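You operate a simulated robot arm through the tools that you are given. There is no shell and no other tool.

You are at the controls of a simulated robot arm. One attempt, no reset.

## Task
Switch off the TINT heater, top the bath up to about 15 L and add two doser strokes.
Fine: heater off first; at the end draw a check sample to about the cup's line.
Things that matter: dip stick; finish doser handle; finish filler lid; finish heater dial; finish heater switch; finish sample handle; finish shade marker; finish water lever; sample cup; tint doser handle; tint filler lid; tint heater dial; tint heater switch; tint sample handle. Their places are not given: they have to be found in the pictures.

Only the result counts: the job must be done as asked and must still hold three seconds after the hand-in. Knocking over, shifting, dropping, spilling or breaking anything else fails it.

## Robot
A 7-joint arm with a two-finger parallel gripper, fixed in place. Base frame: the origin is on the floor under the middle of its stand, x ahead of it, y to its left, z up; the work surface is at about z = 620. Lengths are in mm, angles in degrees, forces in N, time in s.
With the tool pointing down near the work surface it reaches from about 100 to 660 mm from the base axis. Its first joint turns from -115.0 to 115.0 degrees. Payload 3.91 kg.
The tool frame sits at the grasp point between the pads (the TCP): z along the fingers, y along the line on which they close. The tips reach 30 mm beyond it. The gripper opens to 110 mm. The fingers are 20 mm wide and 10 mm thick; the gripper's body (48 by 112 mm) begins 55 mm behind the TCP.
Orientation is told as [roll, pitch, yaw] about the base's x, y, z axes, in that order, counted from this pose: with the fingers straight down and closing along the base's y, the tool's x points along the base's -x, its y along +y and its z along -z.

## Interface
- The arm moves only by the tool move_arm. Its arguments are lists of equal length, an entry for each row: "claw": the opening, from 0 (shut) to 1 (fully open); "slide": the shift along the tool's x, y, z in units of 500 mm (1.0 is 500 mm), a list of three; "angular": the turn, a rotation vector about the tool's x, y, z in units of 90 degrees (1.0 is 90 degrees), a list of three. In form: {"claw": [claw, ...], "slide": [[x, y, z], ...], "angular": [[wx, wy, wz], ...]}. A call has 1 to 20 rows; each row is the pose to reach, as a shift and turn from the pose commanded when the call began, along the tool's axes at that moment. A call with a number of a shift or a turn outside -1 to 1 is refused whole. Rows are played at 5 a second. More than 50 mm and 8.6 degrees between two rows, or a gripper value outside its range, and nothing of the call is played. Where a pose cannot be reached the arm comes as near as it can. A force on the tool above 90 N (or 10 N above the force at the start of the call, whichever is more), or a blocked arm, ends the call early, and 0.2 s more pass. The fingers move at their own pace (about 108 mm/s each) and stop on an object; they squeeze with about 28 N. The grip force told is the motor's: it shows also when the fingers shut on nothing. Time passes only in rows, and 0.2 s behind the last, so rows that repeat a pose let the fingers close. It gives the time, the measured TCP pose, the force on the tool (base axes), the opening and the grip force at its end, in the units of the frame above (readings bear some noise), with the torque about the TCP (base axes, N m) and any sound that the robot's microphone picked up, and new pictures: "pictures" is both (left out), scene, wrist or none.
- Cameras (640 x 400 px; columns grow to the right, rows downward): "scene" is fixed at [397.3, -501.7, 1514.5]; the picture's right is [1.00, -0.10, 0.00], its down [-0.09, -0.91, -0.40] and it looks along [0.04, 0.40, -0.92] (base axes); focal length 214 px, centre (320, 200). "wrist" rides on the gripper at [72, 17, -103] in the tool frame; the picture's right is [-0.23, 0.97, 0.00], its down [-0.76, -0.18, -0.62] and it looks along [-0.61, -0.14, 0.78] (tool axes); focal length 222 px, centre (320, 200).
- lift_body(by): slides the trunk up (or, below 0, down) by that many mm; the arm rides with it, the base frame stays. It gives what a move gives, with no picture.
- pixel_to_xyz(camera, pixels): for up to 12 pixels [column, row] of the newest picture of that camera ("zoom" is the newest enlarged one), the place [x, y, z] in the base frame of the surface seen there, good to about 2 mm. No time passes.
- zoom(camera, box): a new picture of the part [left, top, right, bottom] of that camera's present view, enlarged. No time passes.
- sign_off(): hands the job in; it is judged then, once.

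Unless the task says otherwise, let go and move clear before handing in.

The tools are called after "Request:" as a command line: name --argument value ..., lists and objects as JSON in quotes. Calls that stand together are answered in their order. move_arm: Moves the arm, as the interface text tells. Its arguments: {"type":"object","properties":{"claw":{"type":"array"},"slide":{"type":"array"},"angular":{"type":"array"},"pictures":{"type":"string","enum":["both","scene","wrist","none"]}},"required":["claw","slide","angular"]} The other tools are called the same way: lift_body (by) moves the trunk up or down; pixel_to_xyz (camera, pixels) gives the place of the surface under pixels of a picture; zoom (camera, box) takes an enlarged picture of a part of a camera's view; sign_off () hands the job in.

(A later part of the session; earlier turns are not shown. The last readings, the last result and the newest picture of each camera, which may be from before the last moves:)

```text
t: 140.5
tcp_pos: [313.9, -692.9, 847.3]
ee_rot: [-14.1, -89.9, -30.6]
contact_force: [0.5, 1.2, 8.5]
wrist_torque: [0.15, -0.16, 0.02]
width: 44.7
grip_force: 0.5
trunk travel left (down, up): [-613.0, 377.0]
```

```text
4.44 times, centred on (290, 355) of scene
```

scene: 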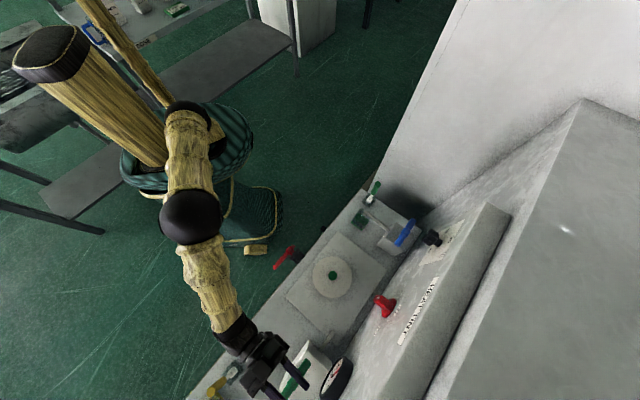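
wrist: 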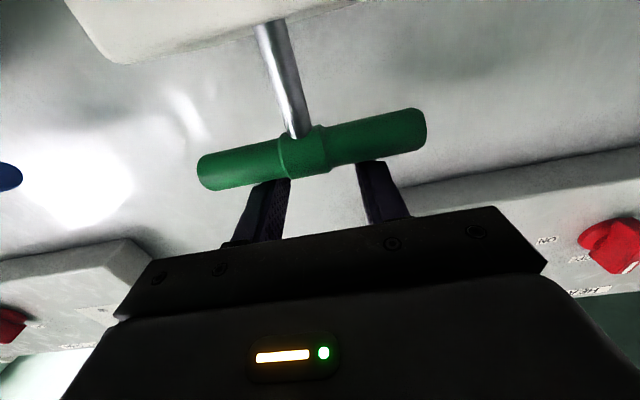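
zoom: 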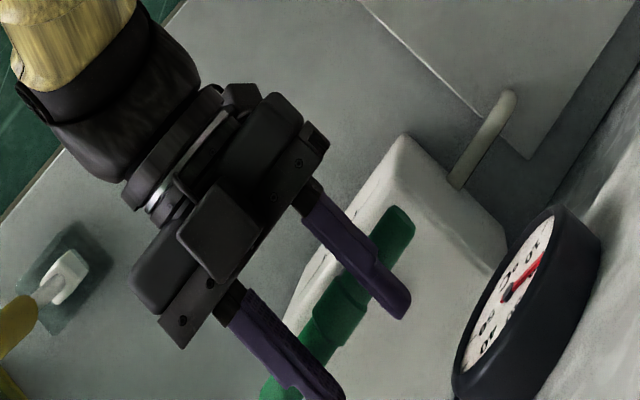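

Request:
pixel_to_xyz --camera "zoom" --pixels '[[405, 218], [345, 300], [335, 320], [390, 235], [275, 390]]'

Request:
move_arm --claw '[0.4, 0.4, 0.4]' --slide '[[0.005, 0, 0], [0.01, 0, 0], [0.015, 0, 0]]' --angular '[[0, 0, 0], [0, 0, 0], [0, 0, 0]]' --pictures "wrist"

Request:
zoom --camera "scene" --box '[230, 310, 350, 400]'

```text
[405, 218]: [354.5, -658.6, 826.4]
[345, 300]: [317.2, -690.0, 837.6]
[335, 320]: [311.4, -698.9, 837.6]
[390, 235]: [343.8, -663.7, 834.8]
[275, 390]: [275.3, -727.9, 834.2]
```

```text
t: 141.3
tcp_pos: [314.1, -692.1, 845.7]
ee_rot: [-157.7, -89.4, 113.0]
contact_force: [3.2, 0.7, 37.9]
wrist_torque: [0.49, -0.61, -0.05]
width: 44.7
grip_force: 0.6
trunk travel left (down, up): [-613.0, 377.0]
```

wrist: 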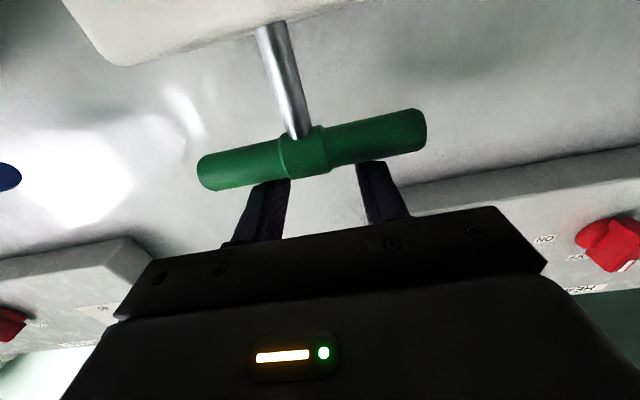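

```text
4.44 times, centred on (290, 355) of scene
```

zoom: 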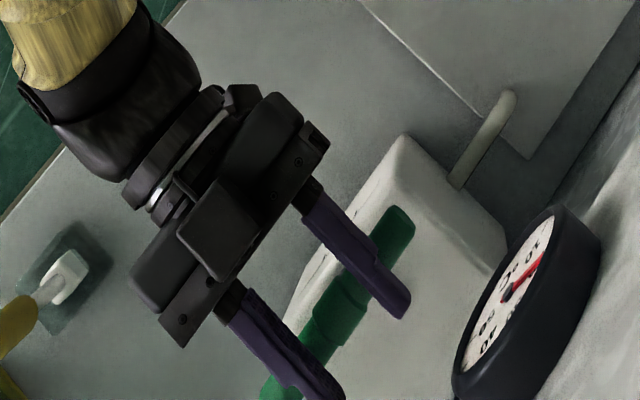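

The bar is on its lower stop (38 N at z 845.7), so the first stroke is complete. For the second I'll grip the bar itself with the tool rolled 90°, so I can pull and push in one go.

Request:
move_arm --claw '[0.4, 0.4, 0.4, 0.4, 0.4]' --slide '[[-0.03, 0, 0], [-0.09, 0, 0], [-0.09, 0, -0.08], [-0.09, 0, -0.16], [-0.09, 0, -0.24]]' --angular '[[0, 0, 0], [0, 0, 0], [0, 0, 0], [0, 0, 0], [0, 0, 0]]' --pictures "none"

Request:
move_arm --claw '[0.5, 0.5, 0.5, 0.5, 0.5, 0.5, 0.5, 0.5, 0.5, 0.5, 0.5]' --slide '[[0, 0, 0], [0, 0, 0], [0, 0, 0], [0, 0, 0], [0, 0, 0], [0, 0, 0], [0, 0, 0], [0, 0, 0], [0, 0, 0], [0, 0, 0], [0, 0, 0]]' --angular '[[0, 0, 0.0909], [0, 0, 0.1818], [0, 0, 0.2727], [0, 0, 0.3636], [0, 0, 0.4545], [0, 0, 0.5455], [0, 0, 0.6364], [0, 0, 0.7273], [0, 0, 0.8182], [0, 0, 0.9091], [0, 0, 1.0]]' --pictures "both"

```text
t: 142.5
tcp_pos: [229.6, -609.0, 884.8]
ee_rot: [-1.4, -89.6, -43.4]
contact_force: [-0.2, -0.8, -1.0]
wrist_torque: [0.02, 0.02, -0.01]
width: 43.9
grip_force: 0.1
trunk travel left (down, up): [-613.0, 377.0]
```

```text
t: 144.9
tcp_pos: [229.3, -608.2, 882.2]
ee_rot: [89.6, 0.2, -134.7]
contact_force: [-0.2, 0.1, 0.0]
wrist_torque: [0.01, 0.0, 0.01]
width: 55.2
grip_force: 0.1
trunk travel left (down, up): [-613.0, 377.0]
```

scene: 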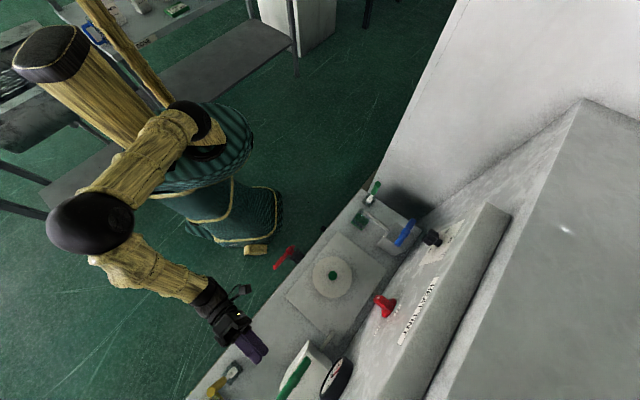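
wrist: 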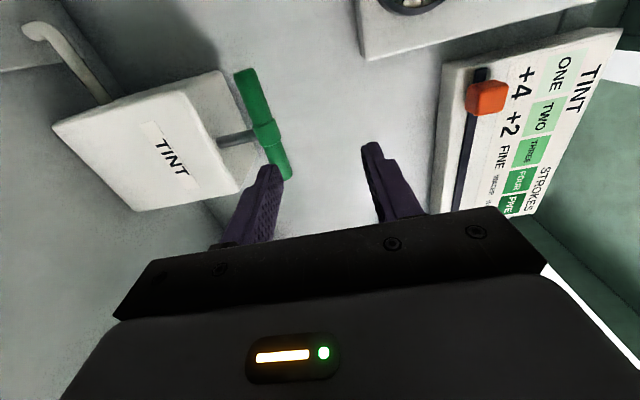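

The tool is rolled. I'll move down to bar height at u≈−297 (beside the hub) and forward so the fingers straddle the bar from above and below.

Request:
move_arm --claw '[0.5, 0.5, 0.5, 0.5, 0.5, 0.5]' --slide '[[-0.02, -0.04, 0], [-0.04, -0.08, 0], [-0.058, -0.1144, 0], [-0.058, -0.1144, 0.07], [-0.058, -0.1144, 0.14], [-0.058, -0.1144, 0.216]]' --angular '[[0, 0, 0], [0, 0, 0], [0, 0, 0], [0, 0, 0], [0, 0, 0], [0, 0, 0]]' --pictures "both"

Request:
zoom --camera "wrist" --box '[200, 40, 440, 240]'

```text
t: 146.3
tcp_pos: [284.3, -703.9, 824.0]
ee_rot: [89.5, 0.0, -134.8]
contact_force: [-0.1, 0.4, -0.3]
wrist_torque: [0.01, 0.01, 0.0]
width: 54.9
grip_force: 0.1
trunk travel left (down, up): [-613.0, 377.0]
```

scene: 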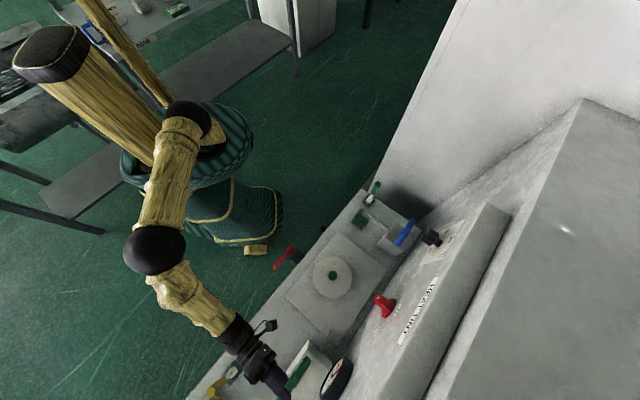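
wrist: 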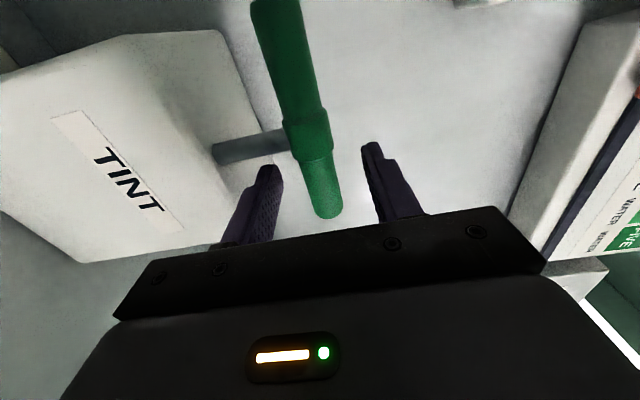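

```text
2.00 times, centred on (320, 140) of wrist
```

zoom: 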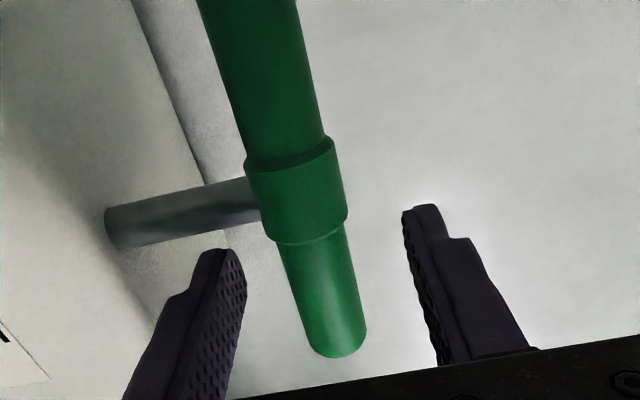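

The fingers straddle the bar end beside the hub. Close on it.

Request:
move_arm --claw '[0, 0, 0]' --slide '[[0, 0, 0], [0, 0, 0], [0, 0, 0]]' --angular '[[0, 0, 0], [0, 0, 0], [0, 0, 0]]' --pictures "wrist"

```text
t: 147.1
tcp_pos: [284.2, -704.0, 824.5]
ee_rot: [89.6, 0.0, -134.8]
contact_force: [0.2, -2.7, 0.3]
wrist_torque: [0.0, -0.02, -0.23]
width: 22.2
grip_force: 44.7
trunk travel left (down, up): [-613.0, 377.0]
```

wrist: 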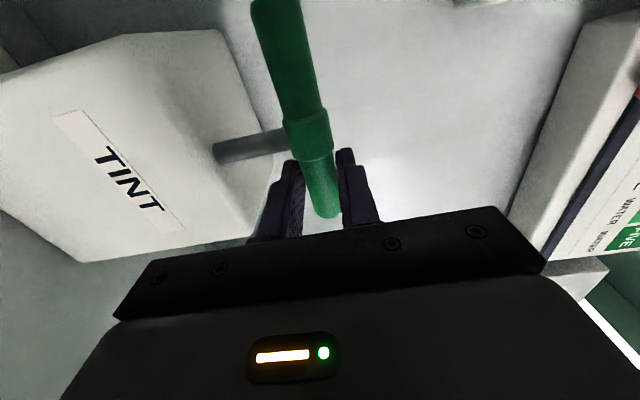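

Gripped (22 mm) with low force. Pulling the handle up 60 mm.

Request:
move_arm --claw '[0, 0, 0, 0, 0, 0, 0]' --slide '[[0, 0.02, 0], [0, 0.04, 0], [0, 0.06, 0], [0, 0.08, 0], [0, 0.1, 0], [0, 0.114, 0], [0, 0.122, 0]]' --angular '[[0, 0, 0], [0, 0, 0], [0, 0, 0], [0, 0, 0], [0, 0, 0], [0, 0, 0], [0, 0, 0]]' --pictures "both"

Request:
zoom --camera "scene" --box '[230, 310, 350, 400]'

```text
t: 148.7
tcp_pos: [283.7, -704.0, 885.8]
ee_rot: [89.4, 0.0, -134.8]
contact_force: [-4.0, 11.6, -7.1]
wrist_torque: [0.0, 0.17, 0.25]
width: 22.1
grip_force: 44.9
trunk travel left (down, up): [-613.0, 377.0]
```

scene: 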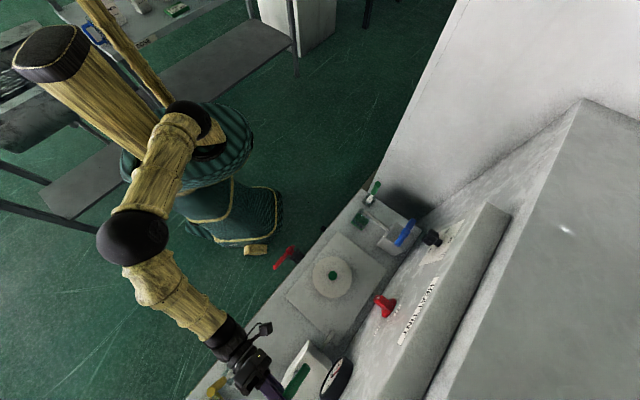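
wrist: 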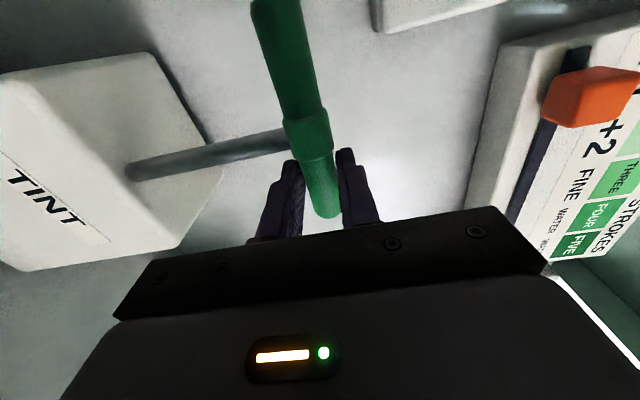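

```text
4.44 times, centred on (290, 355) of scene
```

zoom: 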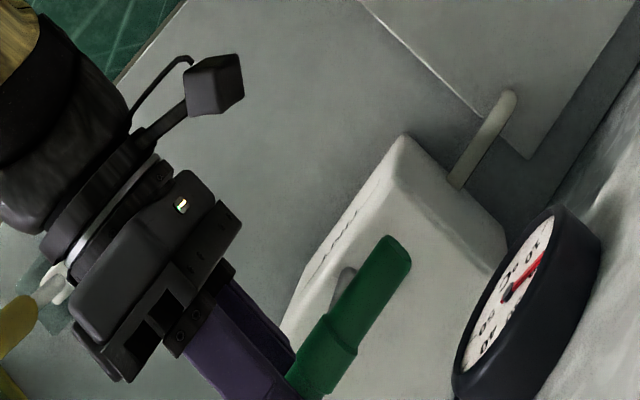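

Request:
pixel_to_xyz --camera "zoom" --pixels '[[390, 255], [350, 315], [335, 345], [320, 370], [375, 275]]'

Request:
move_arm --claw '[0, 0, 0]' --slide '[[0, 0.006, 0], [0, 0.012, 0], [0, 0.018, 0]]' --angular '[[0, 0, 0], [0, 0, 0], [0, 0, 0]]' --pictures "none"

```text
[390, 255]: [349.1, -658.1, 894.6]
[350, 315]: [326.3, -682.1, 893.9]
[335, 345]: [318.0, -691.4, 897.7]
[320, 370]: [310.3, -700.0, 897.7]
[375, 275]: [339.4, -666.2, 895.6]
```

```text
t: 149.5
tcp_pos: [283.4, -704.8, 886.0]
ee_rot: [88.7, 0.3, -134.8]
contact_force: [-8.3, 18.1, -35.2]
wrist_torque: [0.18, 0.8, 0.69]
width: 22.3
grip_force: 44.9
trunk travel left (down, up): [-613.0, 377.0]
```

The upper stop is confirmed (35 N at z 886). Now pushing it fully down.

Request:
move_arm --claw '[0, 0, 0, 0, 0, 0, 0, 0]' --slide '[[0, -0.018, 0], [0, -0.04, 0], [0, -0.065, 0], [0, -0.09, 0], [0, -0.115, 0], [0, -0.132, 0], [0, -0.142, 0], [0, -0.148, 0]]' --angular '[[0, 0, 0], [0, 0, 0], [0, 0, 0], [0, 0, 0], [0, 0, 0], [0, 0, 0], [0, 0, 0], [0, 0, 0]]' --pictures "wrist"

Request:
zoom --camera "scene" --box '[230, 310, 350, 400]'

```text
t: 151.3
tcp_pos: [285.3, -705.8, 823.9]
ee_rot: [89.9, -0.1, -134.9]
contact_force: [2.8, -6.9, 12.6]
wrist_torque: [-0.01, -0.24, -0.51]
width: 22.2
grip_force: 45.1
trunk travel left (down, up): [-613.0, 377.0]
```

wrist: 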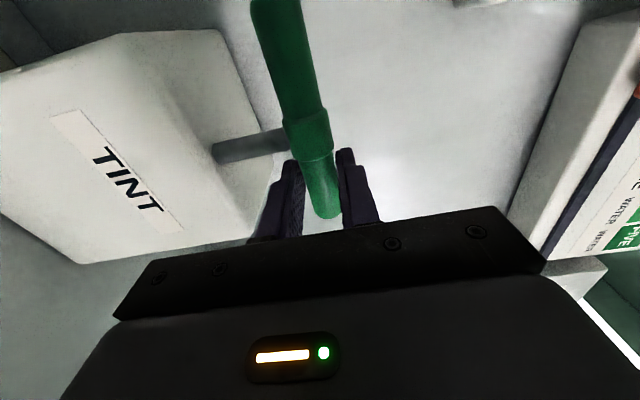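

```text
4.44 times, centred on (290, 355) of scene
```

zoom: 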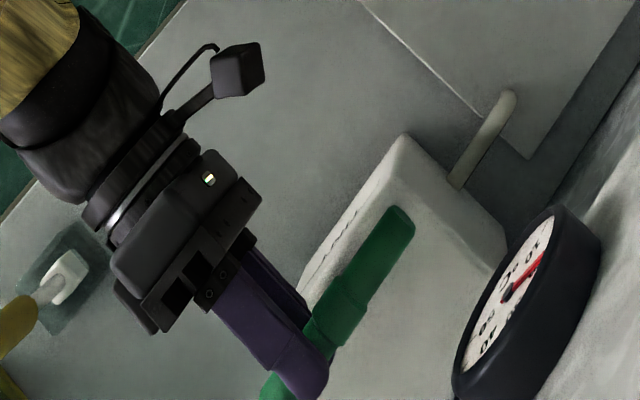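

The handle is back at the bottom. I'll release and back away.

Request:
move_arm --claw '[0.5, 0.5, 0.5, 0.5, 0.5, 0.5]' --slide '[[0, 0, 0], [0, 0.002, 0], [0, 0.002, -0.06], [0, 0.002, -0.13], [0, 0.002, -0.2], [0, 0.002, -0.28]]' --angular '[[0, 0, 0], [0, 0, 0], [0, 0, 0], [0, 0, 0], [0, 0, 0], [0, 0, 0]]' --pictures "both"

Request:
zoom --camera "scene" --box '[230, 310, 350, 400]'

Request:
pixel_to_xyz --camera "zoom" --pixels '[[400, 220], [355, 290], [335, 320], [300, 360], [380, 250]]'

```text
t: 152.7
tcp_pos: [183.9, -602.6, 822.4]
ee_rot: [89.6, 0.1, -134.8]
contact_force: [-0.2, 0.5, 0.3]
wrist_torque: [0.01, 0.0, -0.01]
width: 54.9
grip_force: 0.0
trunk travel left (down, up): [-613.0, 377.0]
```

scene: 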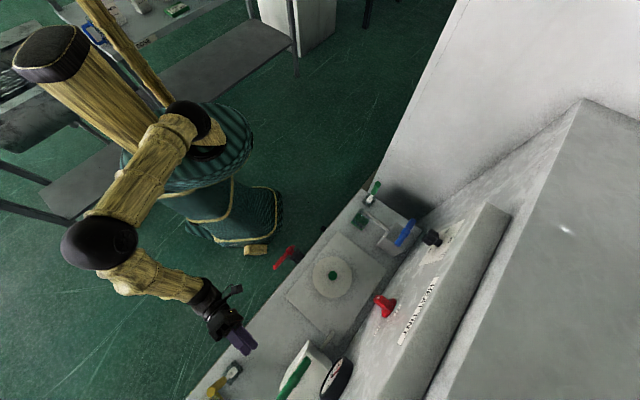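
wrist: 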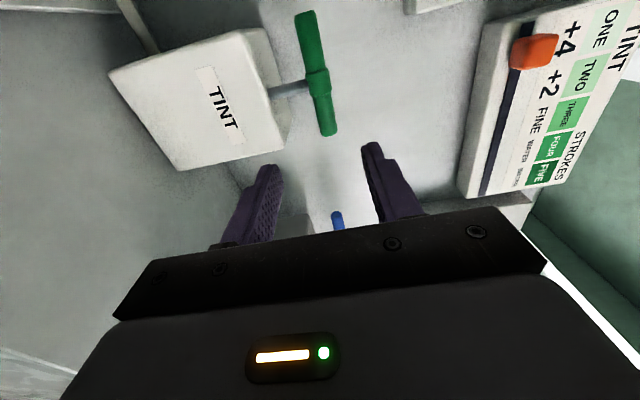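

```text
4.44 times, centred on (290, 355) of scene
```

zoom: 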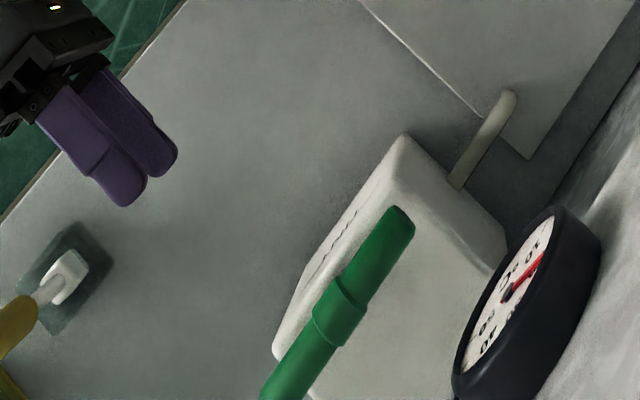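

```text
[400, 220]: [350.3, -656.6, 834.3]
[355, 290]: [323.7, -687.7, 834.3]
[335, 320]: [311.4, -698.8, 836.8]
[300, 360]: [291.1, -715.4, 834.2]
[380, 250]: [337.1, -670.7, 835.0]
```

The doser handle rests at its bottom (top z≈835). On the way to the sample unit I'll swing past a pose from which the wrist camera can read the gauge.

Request:
move_arm --claw '[0.5, 0.5, 0.5, 0.5, 0.5, 0.5, 0.5]' --slide '[[0.0749, -0.0171, -0.0389], [0.1497, -0.0343, -0.0777], [0.2246, -0.0514, -0.1166], [0.2994, -0.0686, -0.1554], [0.3743, -0.0857, -0.1943], [0.4491, -0.1029, -0.2331], [0.524, -0.12, -0.272]]' --angular '[[0, 0, 0], [0, 0, 0], [0, 0, 0], [0, 0, 0], [0, 0, 0], [0, 0, 0], [0, 0, 0]]' --pictures "none"

Request:
move_arm --claw '[0.5, 0.5, 0.5, 0.5, 0.5, 0.5, 0.5]' --slide '[[0.0749, -0.0171, -0.0191], [0.1497, -0.0343, -0.0383], [0.2246, -0.0514, -0.0574], [0.2994, -0.0686, -0.0766], [0.3743, -0.0857, -0.0957], [0.4491, -0.1029, -0.1149], [0.524, -0.12, -0.134]]' --angular '[[0, 0, 0], [0, 0, 0], [0, 0, 0], [0, 0, 0], [0, 0, 0], [0, 0, 0], [0, 0, 0]]' --pictures "both"

```text
t: 154.3
tcp_pos: [272.4, -323.1, 766.4]
ee_rot: [89.6, -0.1, -134.9]
contact_force: [0.3, 0.0, 0.2]
wrist_torque: [-0.01, 0.01, 0.0]
width: 54.8
grip_force: 0.0
trunk travel left (down, up): [-613.0, 377.0]
```

```text
t: 155.6
tcp_pos: [377.5, -214.8, 761.5]
ee_rot: [98.7, -8.1, -136.5]
contact_force: [0.2, 0.9, 0.0]
wrist_torque: [-0.01, 0.0, 0.02]
width: 55.2
grip_force: 0.1
trunk travel left (down, up): [-613.0, 377.0]
stopped in row 6: the arm was blocked; the commanded pose is now the measured one
```

scene: 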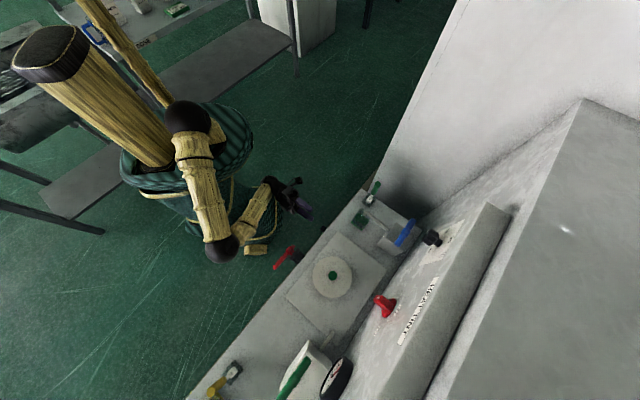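
wrist: 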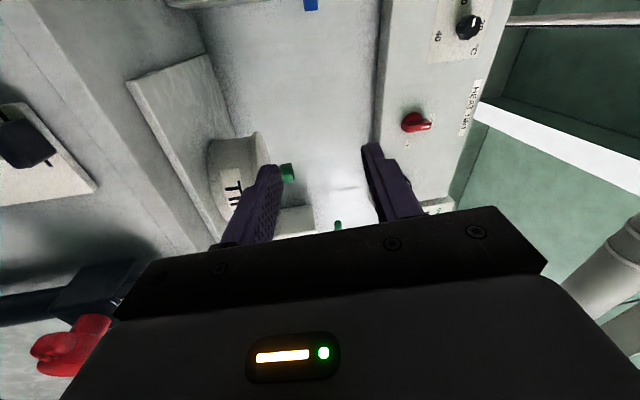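

The arm reports blocked near here; I need to make sure the elbow is not touching the water lever. Measuring.

Request:
pixel_to_xyz --camera "scene" --pixels '[[222, 248], [235, 240], [215, 258], [250, 215], [205, 190], [270, 190], [277, 266], [290, 255], [240, 252]]'

Request:
zoom --camera "scene" --box '[180, 160, 340, 290]'

Request:
zoom --camera "wrist" --box '[0, 230, 140, 400]'

```text
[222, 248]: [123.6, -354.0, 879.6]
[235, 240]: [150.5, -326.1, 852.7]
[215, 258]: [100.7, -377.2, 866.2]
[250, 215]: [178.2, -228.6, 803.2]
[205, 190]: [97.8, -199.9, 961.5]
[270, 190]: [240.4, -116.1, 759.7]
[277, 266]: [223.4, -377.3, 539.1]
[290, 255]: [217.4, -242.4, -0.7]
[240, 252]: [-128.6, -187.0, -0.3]
```

```text
3.08 times, centred on (260, 225) of scene
```

zoom: 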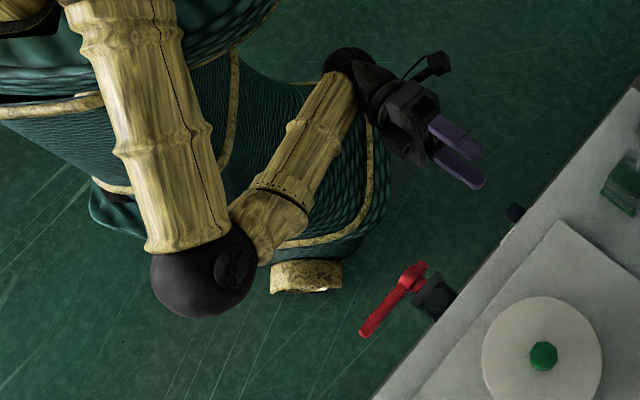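

```text
2.35 times, centred on (70, 315) of wrist
```

zoom: 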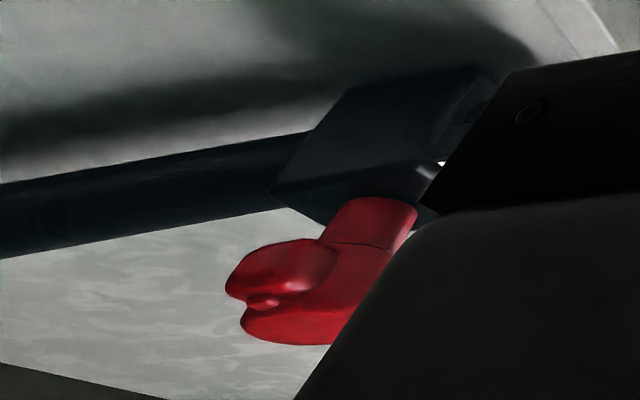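

Nothing of the machine is touched: the forearm is just close to the robot's own stand. I'll raise the trunk and turn the tool down to look at the gauge.

Request:
lift_body --by 160

Request:
move_arm --claw '[0.5, 0.5, 0.5, 0.5, 0.5, 0.5, 0.5, 0.5, 0.5, 0.5, 0.5]' --slide '[[0, 0, 0], [0, 0, 0], [0, 0, 0], [0, 0, 0], [0, 0, 0], [0, 0, 0], [0, 0, 0], [0, 0, 0], [0, 0, 0], [0, 0, 0], [0, 0, 0]]' --angular '[[0, 0, -0.0909], [0, 0, -0.1818], [0, 0, -0.2727], [0, 0, -0.3636], [0, 0, -0.4545], [0, 0, -0.5455], [0, 0, -0.6364], [0, 0, -0.7273], [0, 0, -0.8182], [0, 0, -0.9091], [0, 0, -1.0]]' --pictures "none"

```text
t: 157.5
tcp_pos: [376.2, -214.8, 921.1]
ee_rot: [98.5, -8.2, -136.5]
contact_force: [0.3, -0.7, -0.7]
wrist_torque: [0.02, -0.02, -0.04]
width: 54.8
grip_force: 0.0
trunk travel left (down, up): [-773.0, 217.0]
```

```text
t: 159.9
tcp_pos: [377.3, -213.6, 920.9]
ee_rot: [-135.7, -78.1, 89.8]
contact_force: [-0.3, 0.2, -0.5]
wrist_torque: [0.02, -0.03, 0.0]
width: 55.2
grip_force: 0.0
trunk travel left (down, up): [-773.0, 217.0]
```

Request:
move_arm --claw '[0.5]' --slide '[[0, 0, 0]]' --angular '[[0, 0, 0.092]]' --pictures "none"

Request:
move_arm --claw '[0.5, 0.5, 0.5, 0.5, 0.5, 0.5, 0.5, 0.5, 0.5, 0.5, 0.5]' --slide '[[0, 0, 0], [0, 0, 0], [0, 0, 0], [0, 0, 0], [0, 0, 0], [0, 0, 0], [0, 0, 0], [0, 0, 0], [0, 0, 0], [0, 0, 0], [0, 0, 0]]' --angular '[[0, 0.0909, 0], [0, 0.1818, 0], [0, 0.2727, 0], [0, 0.3636, 0], [0, 0.4545, 0], [0, 0.5455, 0], [0, 0.6364, 0], [0, 0.7273, 0], [0, 0.8182, 0], [0, 0.9091, 0], [0, 1.0, 0]]' --pictures "both"

```text
t: 160.3
tcp_pos: [376.9, -214.3, 921.8]
ee_rot: [179.6, -81.4, 135.0]
contact_force: [-0.3, -0.7, 0.2]
wrist_torque: [-0.02, -0.02, 0.01]
width: 54.9
grip_force: 0.0
trunk travel left (down, up): [-773.0, 217.0]
```

```text
t: 162.7
tcp_pos: [377.4, -214.4, 922.9]
ee_rot: [0.1, -8.3, -45.3]
contact_force: [0.2, -0.2, -0.7]
wrist_torque: [0.01, 0.01, 0.01]
width: 55.0
grip_force: 0.0
out of reach, approached as far as the arm can: row 4, 5, 6, 7
trunk travel left (down, up): [-773.0, 217.0]
```

scene: 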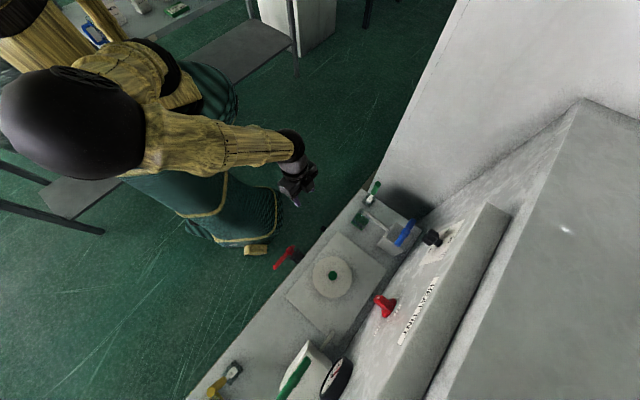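
wrist: 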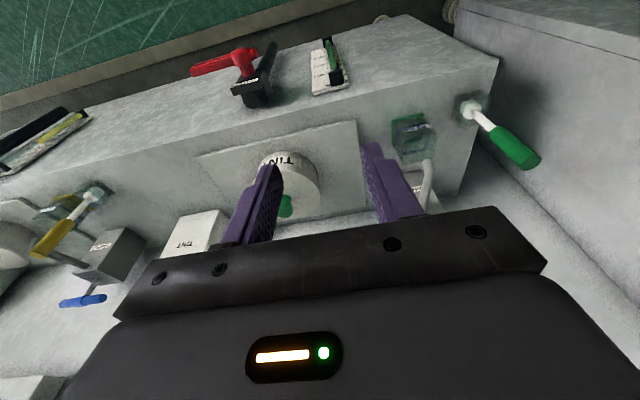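

The gauge is visible at (328,65) and its liquid looks darker green now. Zooming to measure.

Request:
zoom --camera "wrist" --box '[305, 32, 355, 100]'

Request:
pixel_to_xyz --camera "zoom" --pixels '[[340, 200], [330, 230], [345, 250], [350, 270], [350, 285], [280, 230]]'

```text
5.88 times, centred on (330, 66) of wrist
```

zoom: 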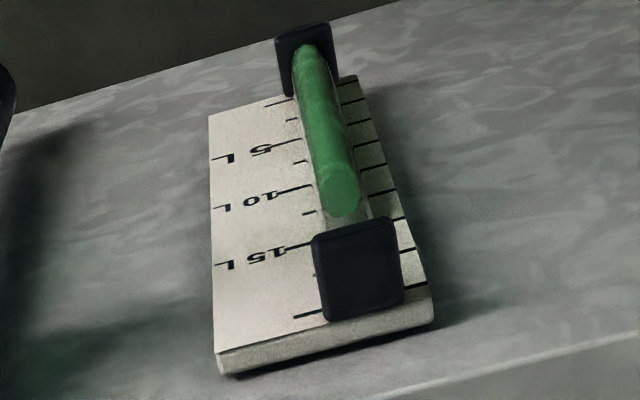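

```text
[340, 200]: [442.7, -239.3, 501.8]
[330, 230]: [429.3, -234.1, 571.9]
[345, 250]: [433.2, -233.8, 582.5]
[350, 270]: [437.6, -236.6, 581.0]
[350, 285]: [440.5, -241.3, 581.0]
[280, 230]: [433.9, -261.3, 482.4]
```

Request:
pixel_to_xyz --camera "zoom" --pixels '[[340, 185], [333, 190], [345, 190], [340, 195], [348, 205], [335, 205], [340, 210], [328, 180], [350, 180], [310, 245], [405, 218], [395, 190]]'

```text
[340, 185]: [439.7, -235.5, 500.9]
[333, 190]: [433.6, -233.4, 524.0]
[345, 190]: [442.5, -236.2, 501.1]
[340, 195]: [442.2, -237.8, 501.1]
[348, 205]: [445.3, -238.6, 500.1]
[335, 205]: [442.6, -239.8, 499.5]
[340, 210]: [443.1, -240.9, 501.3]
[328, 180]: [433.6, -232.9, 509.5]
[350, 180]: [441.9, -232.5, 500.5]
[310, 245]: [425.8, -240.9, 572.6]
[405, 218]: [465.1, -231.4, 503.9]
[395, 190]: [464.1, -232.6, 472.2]
```

The level reads z≈501 (≈14.8 L) and the liquid has become darker, so the doses went in. Next is the sample: I'll look at the cup, spout and blue handle.

Request:
zoom --camera "wrist" --box '[370, 100, 460, 200]'

Request:
zoom --camera "scene" --box '[345, 190, 445, 270]'

Request:
pixel_to_xyz --camera "zoom" --pixels '[[375, 215], [350, 245], [400, 180], [330, 270], [425, 160], [300, 230], [335, 310], [270, 280], [205, 190], [115, 185], [130, 110], [300, 200]]'

```text
4.00 times, centred on (415, 150) of wrist
```

zoom: 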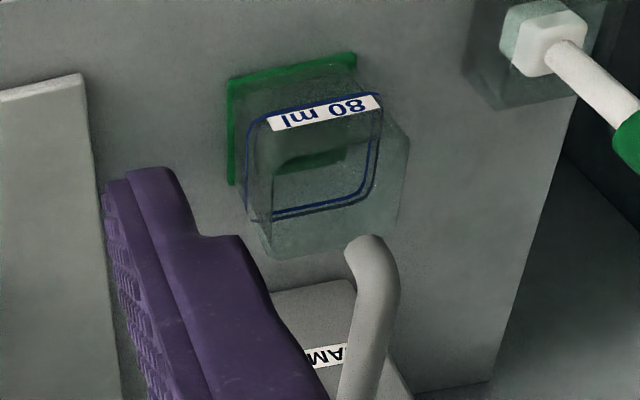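

```text
5.00 times, centred on (395, 230) of scene
```

zoom: 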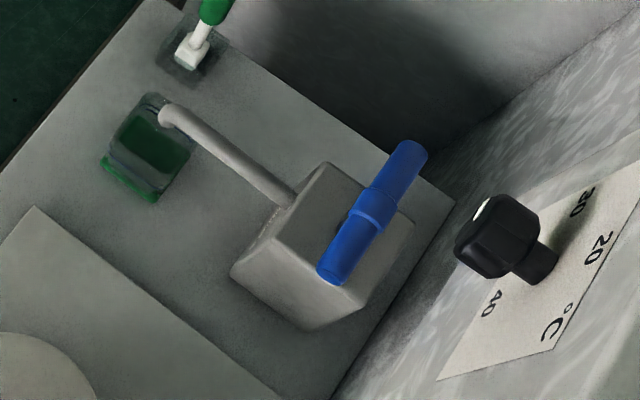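

```text
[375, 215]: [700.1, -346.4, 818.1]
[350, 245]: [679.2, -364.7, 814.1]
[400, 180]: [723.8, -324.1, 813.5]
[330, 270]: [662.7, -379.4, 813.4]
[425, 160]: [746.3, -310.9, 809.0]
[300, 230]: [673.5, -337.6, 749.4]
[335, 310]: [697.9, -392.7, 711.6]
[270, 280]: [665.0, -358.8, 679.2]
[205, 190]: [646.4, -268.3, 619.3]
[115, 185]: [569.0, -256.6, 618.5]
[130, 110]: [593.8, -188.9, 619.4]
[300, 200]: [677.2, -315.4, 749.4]
```

The sample bar is centred at u≈250, n≈−740, top z≈814, and the cup under the spout is empty. I'll measure the cup's line.

Request:
zoom --camera "wrist" --box '[385, 105, 445, 170]'

Request:
pixel_to_xyz --camera "zoom" --pixels '[[300, 315], [350, 300], [200, 260], [405, 240], [330, 140], [300, 160], [230, 370], [380, 340], [190, 330], [420, 180], [290, 230], [200, 80]]'

```text
6.15 times, centred on (415, 138) of wrist
```

zoom: 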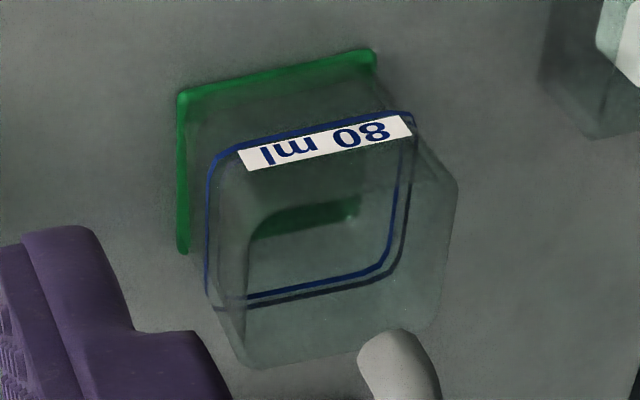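

```text
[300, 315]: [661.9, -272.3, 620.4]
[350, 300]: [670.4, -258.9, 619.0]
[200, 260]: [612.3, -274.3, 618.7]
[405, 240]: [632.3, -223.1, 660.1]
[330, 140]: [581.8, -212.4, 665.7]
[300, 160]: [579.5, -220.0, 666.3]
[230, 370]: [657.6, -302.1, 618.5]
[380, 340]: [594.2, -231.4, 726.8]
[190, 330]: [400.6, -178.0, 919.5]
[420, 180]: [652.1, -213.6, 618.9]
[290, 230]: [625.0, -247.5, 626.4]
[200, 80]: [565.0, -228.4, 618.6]
```

The cup's line is at about z≈660 and the cup is empty. I'll level the tool again and roll it +90° to grip the blue bar.

Request:
move_arm --claw '[0.5, 0.5, 0.5, 0.5, 0.5, 0.5, 0.5, 0.5, 0.5, 0.5]' --slide '[[0, 0, 0], [0, 0, 0], [0, 0, 0], [0, 0, 0], [0, 0, 0], [0, 0, 0], [0, 0, 0], [0, 0, 0], [0, 0, 0], [0, 0, 0]]' --angular '[[0, -0.0908, 0], [0, -0.1816, 0], [0, -0.2724, 0], [0, -0.3632, 0], [0, -0.454, 0], [0, -0.5448, 0], [0, -0.6356, 0], [0, -0.7264, 0], [0, -0.8172, 0], [0, -0.908, 0]]' --pictures "none"

Request:
move_arm --claw '[0.5, 0.5, 0.5, 0.5, 0.5, 0.5, 0.5, 0.5, 0.5, 0.5, 0.5]' --slide '[[0, 0, 0], [0, 0, 0.02], [0, 0, 0.04], [0, 0, 0.06], [0, 0, 0.06], [0, 0, 0.06], [0, 0, 0.06], [0, 0, 0.06], [0, 0, 0.06], [0, 0, 0.06], [0, 0, 0.06]]' --angular '[[0, 0, 0.0909], [0, 0, 0.1818], [0, 0, 0.2727], [0, 0, 0.3636], [0, 0, 0.4545], [0, 0, 0.5455], [0, 0, 0.6364], [0, 0, 0.7273], [0, 0, 0.8182], [0, 0, 0.9091], [0, 0, 1.0]]' --pictures "both"

```text
t: 164.9
tcp_pos: [380.7, -213.5, 920.4]
ee_rot: [164.5, -89.7, 150.4]
contact_force: [0.0, -0.5, 0.3]
wrist_torque: [0.01, 0.04, 0.0]
width: 55.2
grip_force: 0.0
out of reach, approached as far as the arm can: row 4, 5, 6, 7
trunk travel left (down, up): [-773.0, 217.0]
```

```text
t: 167.3
tcp_pos: [397.7, -234.5, 920.8]
ee_rot: [90.1, 0.2, -135.3]
contact_force: [0.3, -0.8, 0.4]
wrist_torque: [-0.01, 0.0, 0.0]
width: 55.1
grip_force: 0.1
trunk travel left (down, up): [-773.0, 217.0]
```

scene: 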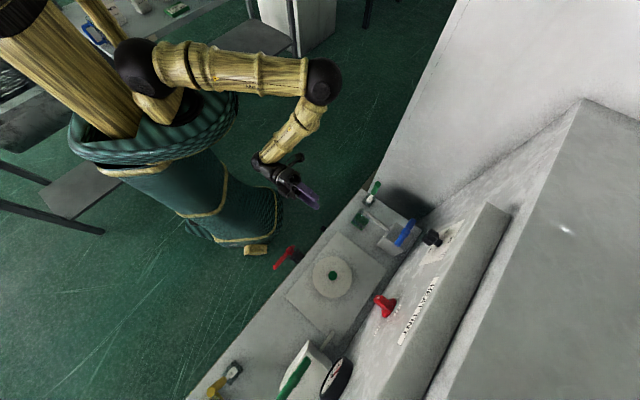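
wrist: 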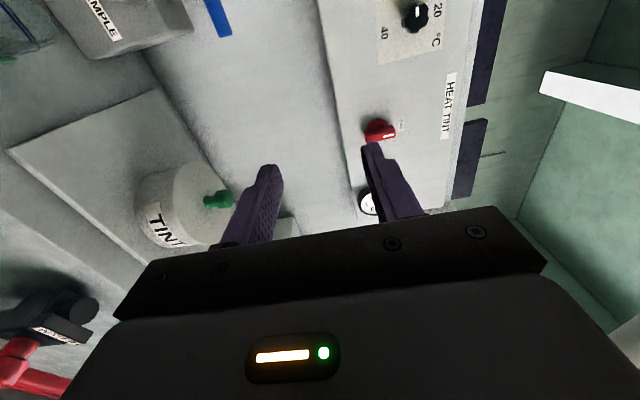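

The elbow is now on the left side, well clear. I'll move in front of the sample handle a bit high and then lower the trunk for better reach.

Request:
move_arm --claw '[0.5, 0.5, 0.5, 0.5, 0.5, 0.5]' --slide '[[0.0333, 0.0367, 0.05], [0.0667, 0.0733, 0.1], [0.1, 0.11, 0.15], [0.1333, 0.1467, 0.2], [0.1667, 0.1833, 0.25], [0.2, 0.22, 0.3]]' --angular '[[0, 0, 0], [0, 0, 0], [0, 0, 0], [0, 0, 0], [0, 0, 0], [0, 0, 0]]' --pictures "none"

Request:
lift_body --by -160

Request:
move_arm --claw '[0.5]' --slide '[[0, 0, 0]]' --angular '[[0, 0, 0]]' --pictures "both"

```text
t: 168.7
tcp_pos: [574.1, -270.1, 1030.9]
ee_rot: [90.1, -0.1, -135.2]
contact_force: [0.1, 0.4, 0.4]
wrist_torque: [-0.01, -0.02, -0.01]
width: 55.1
grip_force: 0.1
trunk travel left (down, up): [-773.0, 217.0]
```

```text
t: 170.5
tcp_pos: [572.7, -271.6, 870.9]
ee_rot: [90.2, 0.1, -135.3]
contact_force: [0.0, 0.4, -1.3]
wrist_torque: [0.0, -0.03, 0.02]
width: 55.0
grip_force: 0.1
trunk travel left (down, up): [-613.0, 377.0]
```

```text
t: 170.9
tcp_pos: [574.2, -271.3, 870.3]
ee_rot: [90.0, 0.1, -135.2]
contact_force: [-0.5, -0.1, 0.4]
wrist_torque: [0.03, 0.01, 0.0]
width: 55.0
grip_force: 0.1
trunk travel left (down, up): [-613.0, 377.0]
```

scene: 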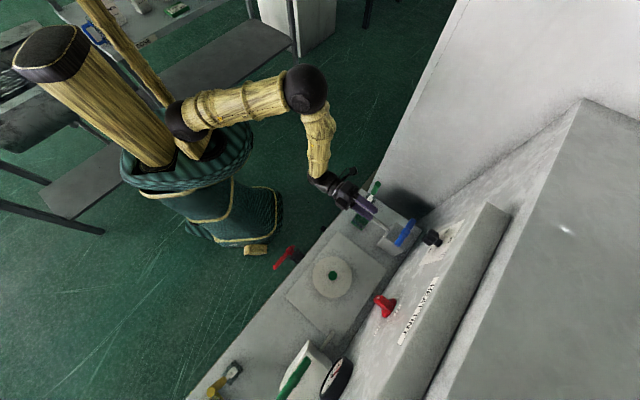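
wrist: 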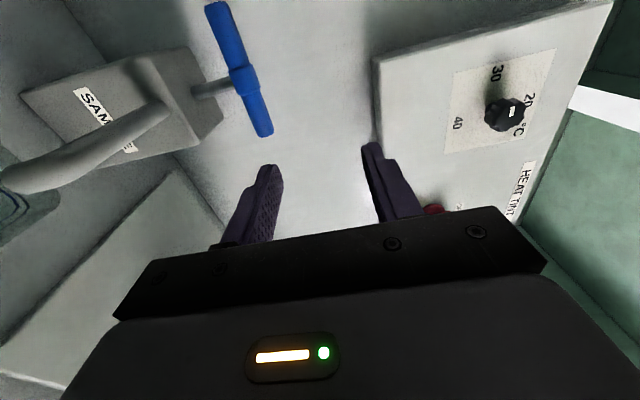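

The blue bar is straight ahead. I'll measure it and also check the arm's clearance to the green-handled tool.

Request:
pixel_to_xyz --camera "wrist" --pixels '[[265, 125], [258, 110], [243, 80], [232, 50], [218, 15], [270, 128], [250, 115], [215, 88], [200, 92], [190, 60], [130, 110], [60, 160]]'

Request:
pixel_to_xyz --camera "scene" --pixels '[[318, 130], [318, 165], [330, 180], [345, 175], [350, 195], [377, 187], [370, 200], [360, 210]]'

```text
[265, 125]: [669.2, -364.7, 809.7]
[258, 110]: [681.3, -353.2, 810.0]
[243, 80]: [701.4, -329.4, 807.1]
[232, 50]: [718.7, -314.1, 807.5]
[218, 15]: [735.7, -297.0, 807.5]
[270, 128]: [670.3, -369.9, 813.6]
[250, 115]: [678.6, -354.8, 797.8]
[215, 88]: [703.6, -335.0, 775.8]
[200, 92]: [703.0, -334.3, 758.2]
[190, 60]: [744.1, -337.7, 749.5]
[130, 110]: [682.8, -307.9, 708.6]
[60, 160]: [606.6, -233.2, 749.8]
```

```text
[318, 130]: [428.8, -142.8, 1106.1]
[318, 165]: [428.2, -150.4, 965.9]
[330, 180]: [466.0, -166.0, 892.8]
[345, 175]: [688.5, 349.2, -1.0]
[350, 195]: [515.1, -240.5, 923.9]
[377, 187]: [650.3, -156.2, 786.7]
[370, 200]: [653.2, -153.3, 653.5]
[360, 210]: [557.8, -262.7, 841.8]
```

Bar: centre u≈260, n≈−740, z≈803; near end at u≈209. I'll go to u≈222, z≈804 and forward to straddle the bar's near end.

Request:
move_arm --claw '[0.5, 0.5, 0.5, 0.5, 0.5, 0.5]' --slide '[[0.008, -0.066, 0], [0.016, -0.1326, 0], [0.016, -0.1326, 0.07], [0.016, -0.1326, 0.14], [0.016, -0.1326, 0.2], [0.016, -0.1326, 0.256]]' --angular '[[0, 0, 0], [0, 0, 0], [0, 0, 0], [0, 0, 0], [0, 0, 0], [0, 0, 0]]' --pictures "both"

Request:
zoom --camera "wrist" --box '[200, 40, 440, 240]'

```text
t: 172.3
tcp_pos: [669.3, -356.3, 803.4]
ee_rot: [90.1, 0.2, -135.2]
contact_force: [0.6, 0.4, 0.6]
wrist_torque: [-0.03, 0.0, 0.02]
width: 54.8
grip_force: 0.0
trunk travel left (down, up): [-613.0, 377.0]
```

scene: 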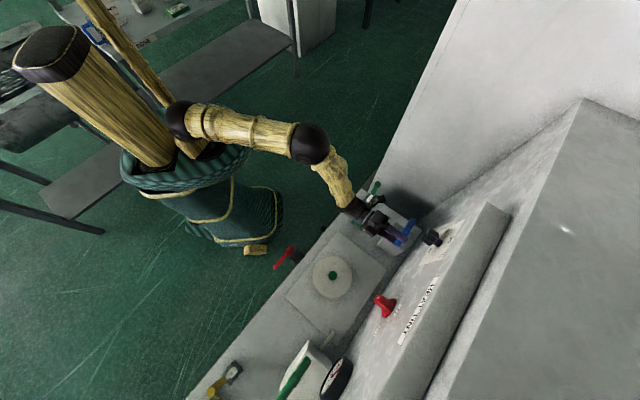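
wrist: 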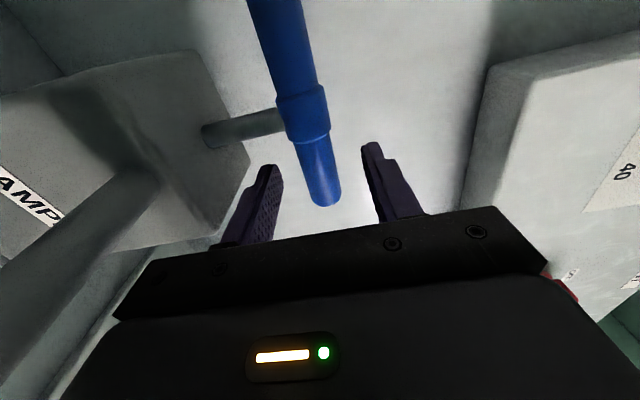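

```text
2.00 times, centred on (320, 140) of wrist
```

zoom: 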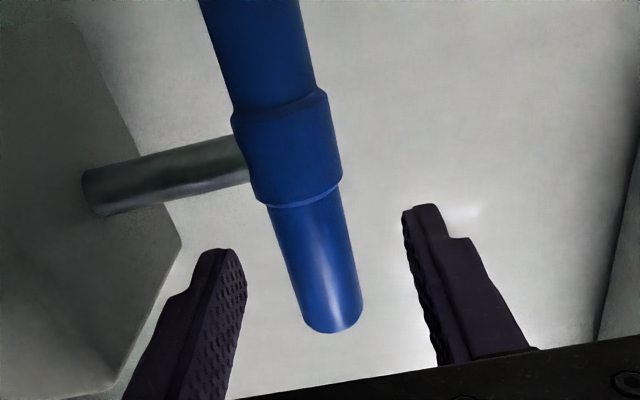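

The fingers straddle the bar's near end. I'll check whether the scene camera can still see the cup.

Request:
zoom --camera "scene" --box '[335, 180, 435, 260]'

```text
5.00 times, centred on (385, 220) of scene
```

zoom: 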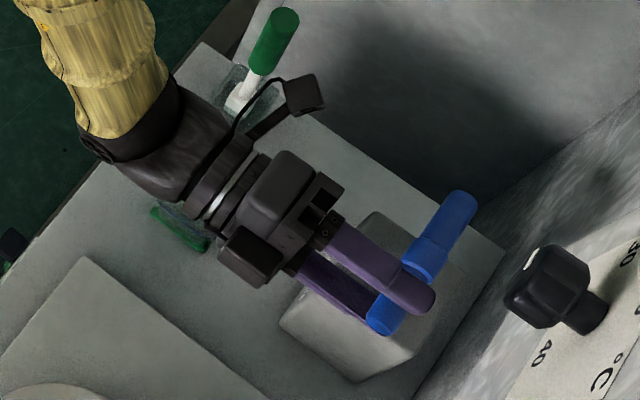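

The hand hides the cup from the scene camera, so I'll work in small steps and back off to look. First close on the bar.

Request:
move_arm --claw '[0, 0, 0]' --slide '[[0.002, 0, 0.004], [0.002, 0, 0.004], [0.002, 0, 0.004]]' --angular '[[0, 0, 0], [0, 0, 0], [0, 0, 0]]' --pictures "wrist"

```text
t: 173.1
tcp_pos: [670.9, -355.6, 805.2]
ee_rot: [90.2, 0.1, -135.3]
contact_force: [-6.4, 3.4, 4.6]
wrist_torque: [0.0, -0.05, 0.09]
width: 21.8
grip_force: 45.6
trunk travel left (down, up): [-613.0, 377.0]
```

wrist: 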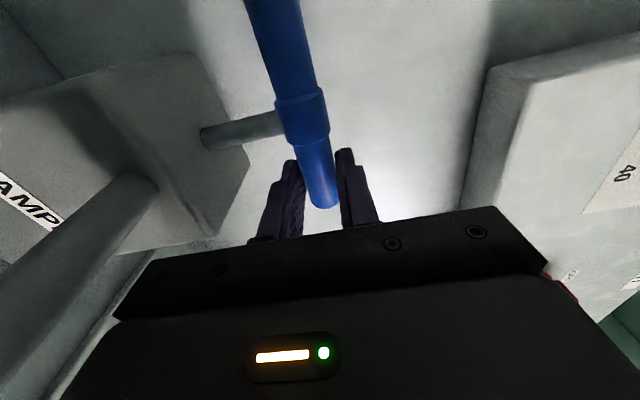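

Gripped. A small trial: lift 25 mm and return.

Request:
move_arm --claw '[0, 0, 0, 0, 0, 0, 0]' --slide '[[0, 0.016, 0], [0, 0.034, 0], [0, 0.05, 0], [0, 0.034, 0], [0, 0.016, 0], [0, -0.002, 0], [0, -0.005, 0]]' --angular '[[0, 0, 0], [0, 0, 0], [0, 0, 0], [0, 0, 0], [0, 0, 0], [0, 0, 0], [0, 0, 0]]' --pictures "both"

Request:
zoom --camera "scene" --box '[335, 180, 435, 260]'

```text
t: 174.7
tcp_pos: [670.7, -355.2, 803.2]
ee_rot: [90.5, 0.0, -135.2]
contact_force: [-15.9, 14.1, 7.9]
wrist_torque: [-0.08, -0.09, 0.52]
width: 21.7
grip_force: 45.2
trunk travel left (down, up): [-613.0, 377.0]
```

scene: 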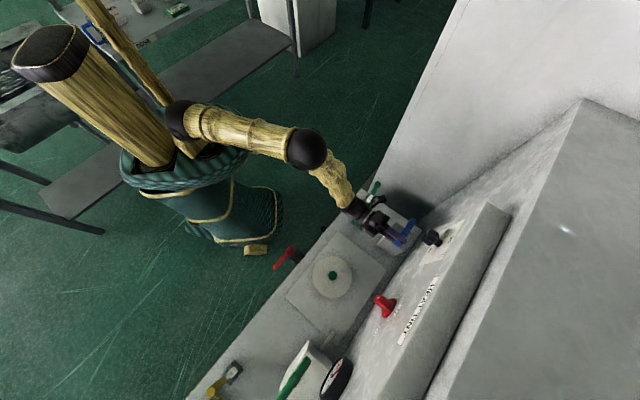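
wrist: 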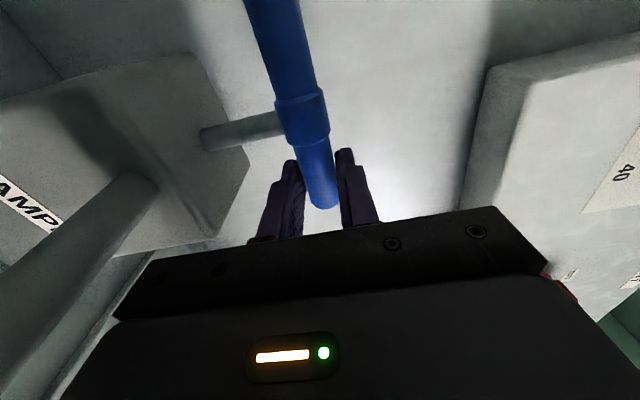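

```text
5.00 times, centred on (385, 220) of scene
```

zoom: 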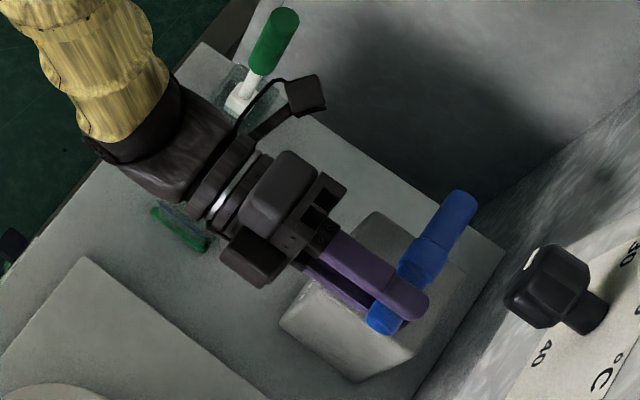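

The handle is back at rest. I'll release, back off 230 mm and look at the cup.

Request:
move_arm --claw '[0.5, 0.5, 0.5, 0.5, 0.5, 0.5, 0.5]' --slide '[[0, 0.003, 0], [0, 0.003, -0.02], [0, 0.003, -0.1], [0, 0.003, -0.19], [0, 0.003, -0.28], [0, 0.003, -0.37], [0, 0.003, -0.46]]' --angular '[[0, 0, 0], [0, 0, 0], [0, 0, 0], [0, 0, 0], [0, 0, 0], [0, 0, 0], [0, 0, 0]]' --pictures "both"

Request:
zoom --camera "scene" --box '[335, 190, 405, 245]'

```text
t: 176.3
tcp_pos: [508.7, -191.5, 801.4]
ee_rot: [90.2, 0.0, -135.3]
contact_force: [-0.2, 0.0, 0.1]
wrist_torque: [-0.01, 0.02, 0.01]
width: 54.8
grip_force: 0.1
trunk travel left (down, up): [-613.0, 377.0]
```

scene: 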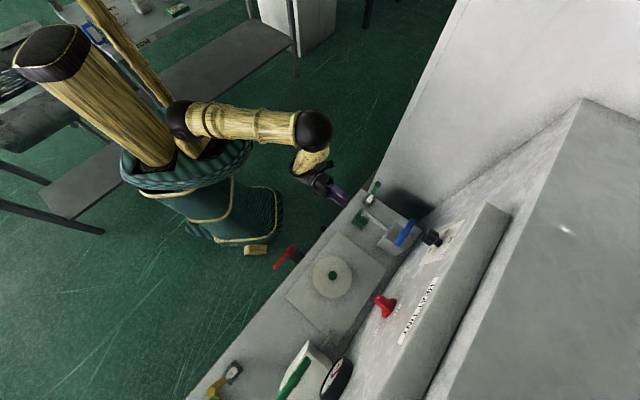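
wrist: 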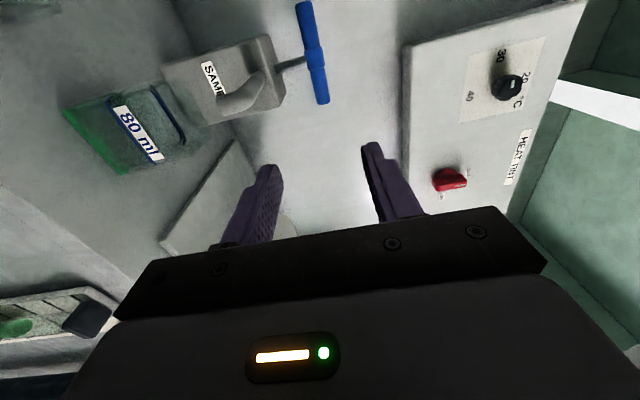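

```text
7.27 times, centred on (370, 218) of scene
```

zoom: 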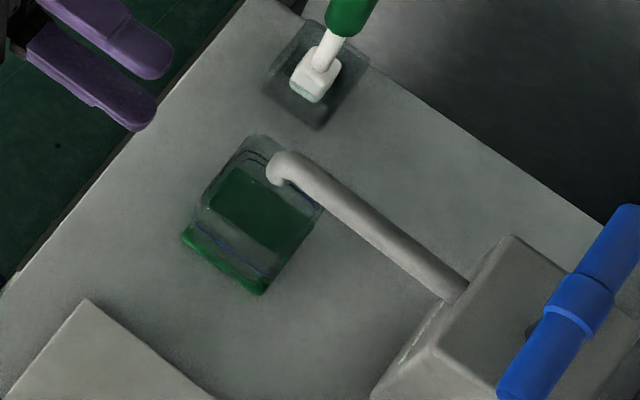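

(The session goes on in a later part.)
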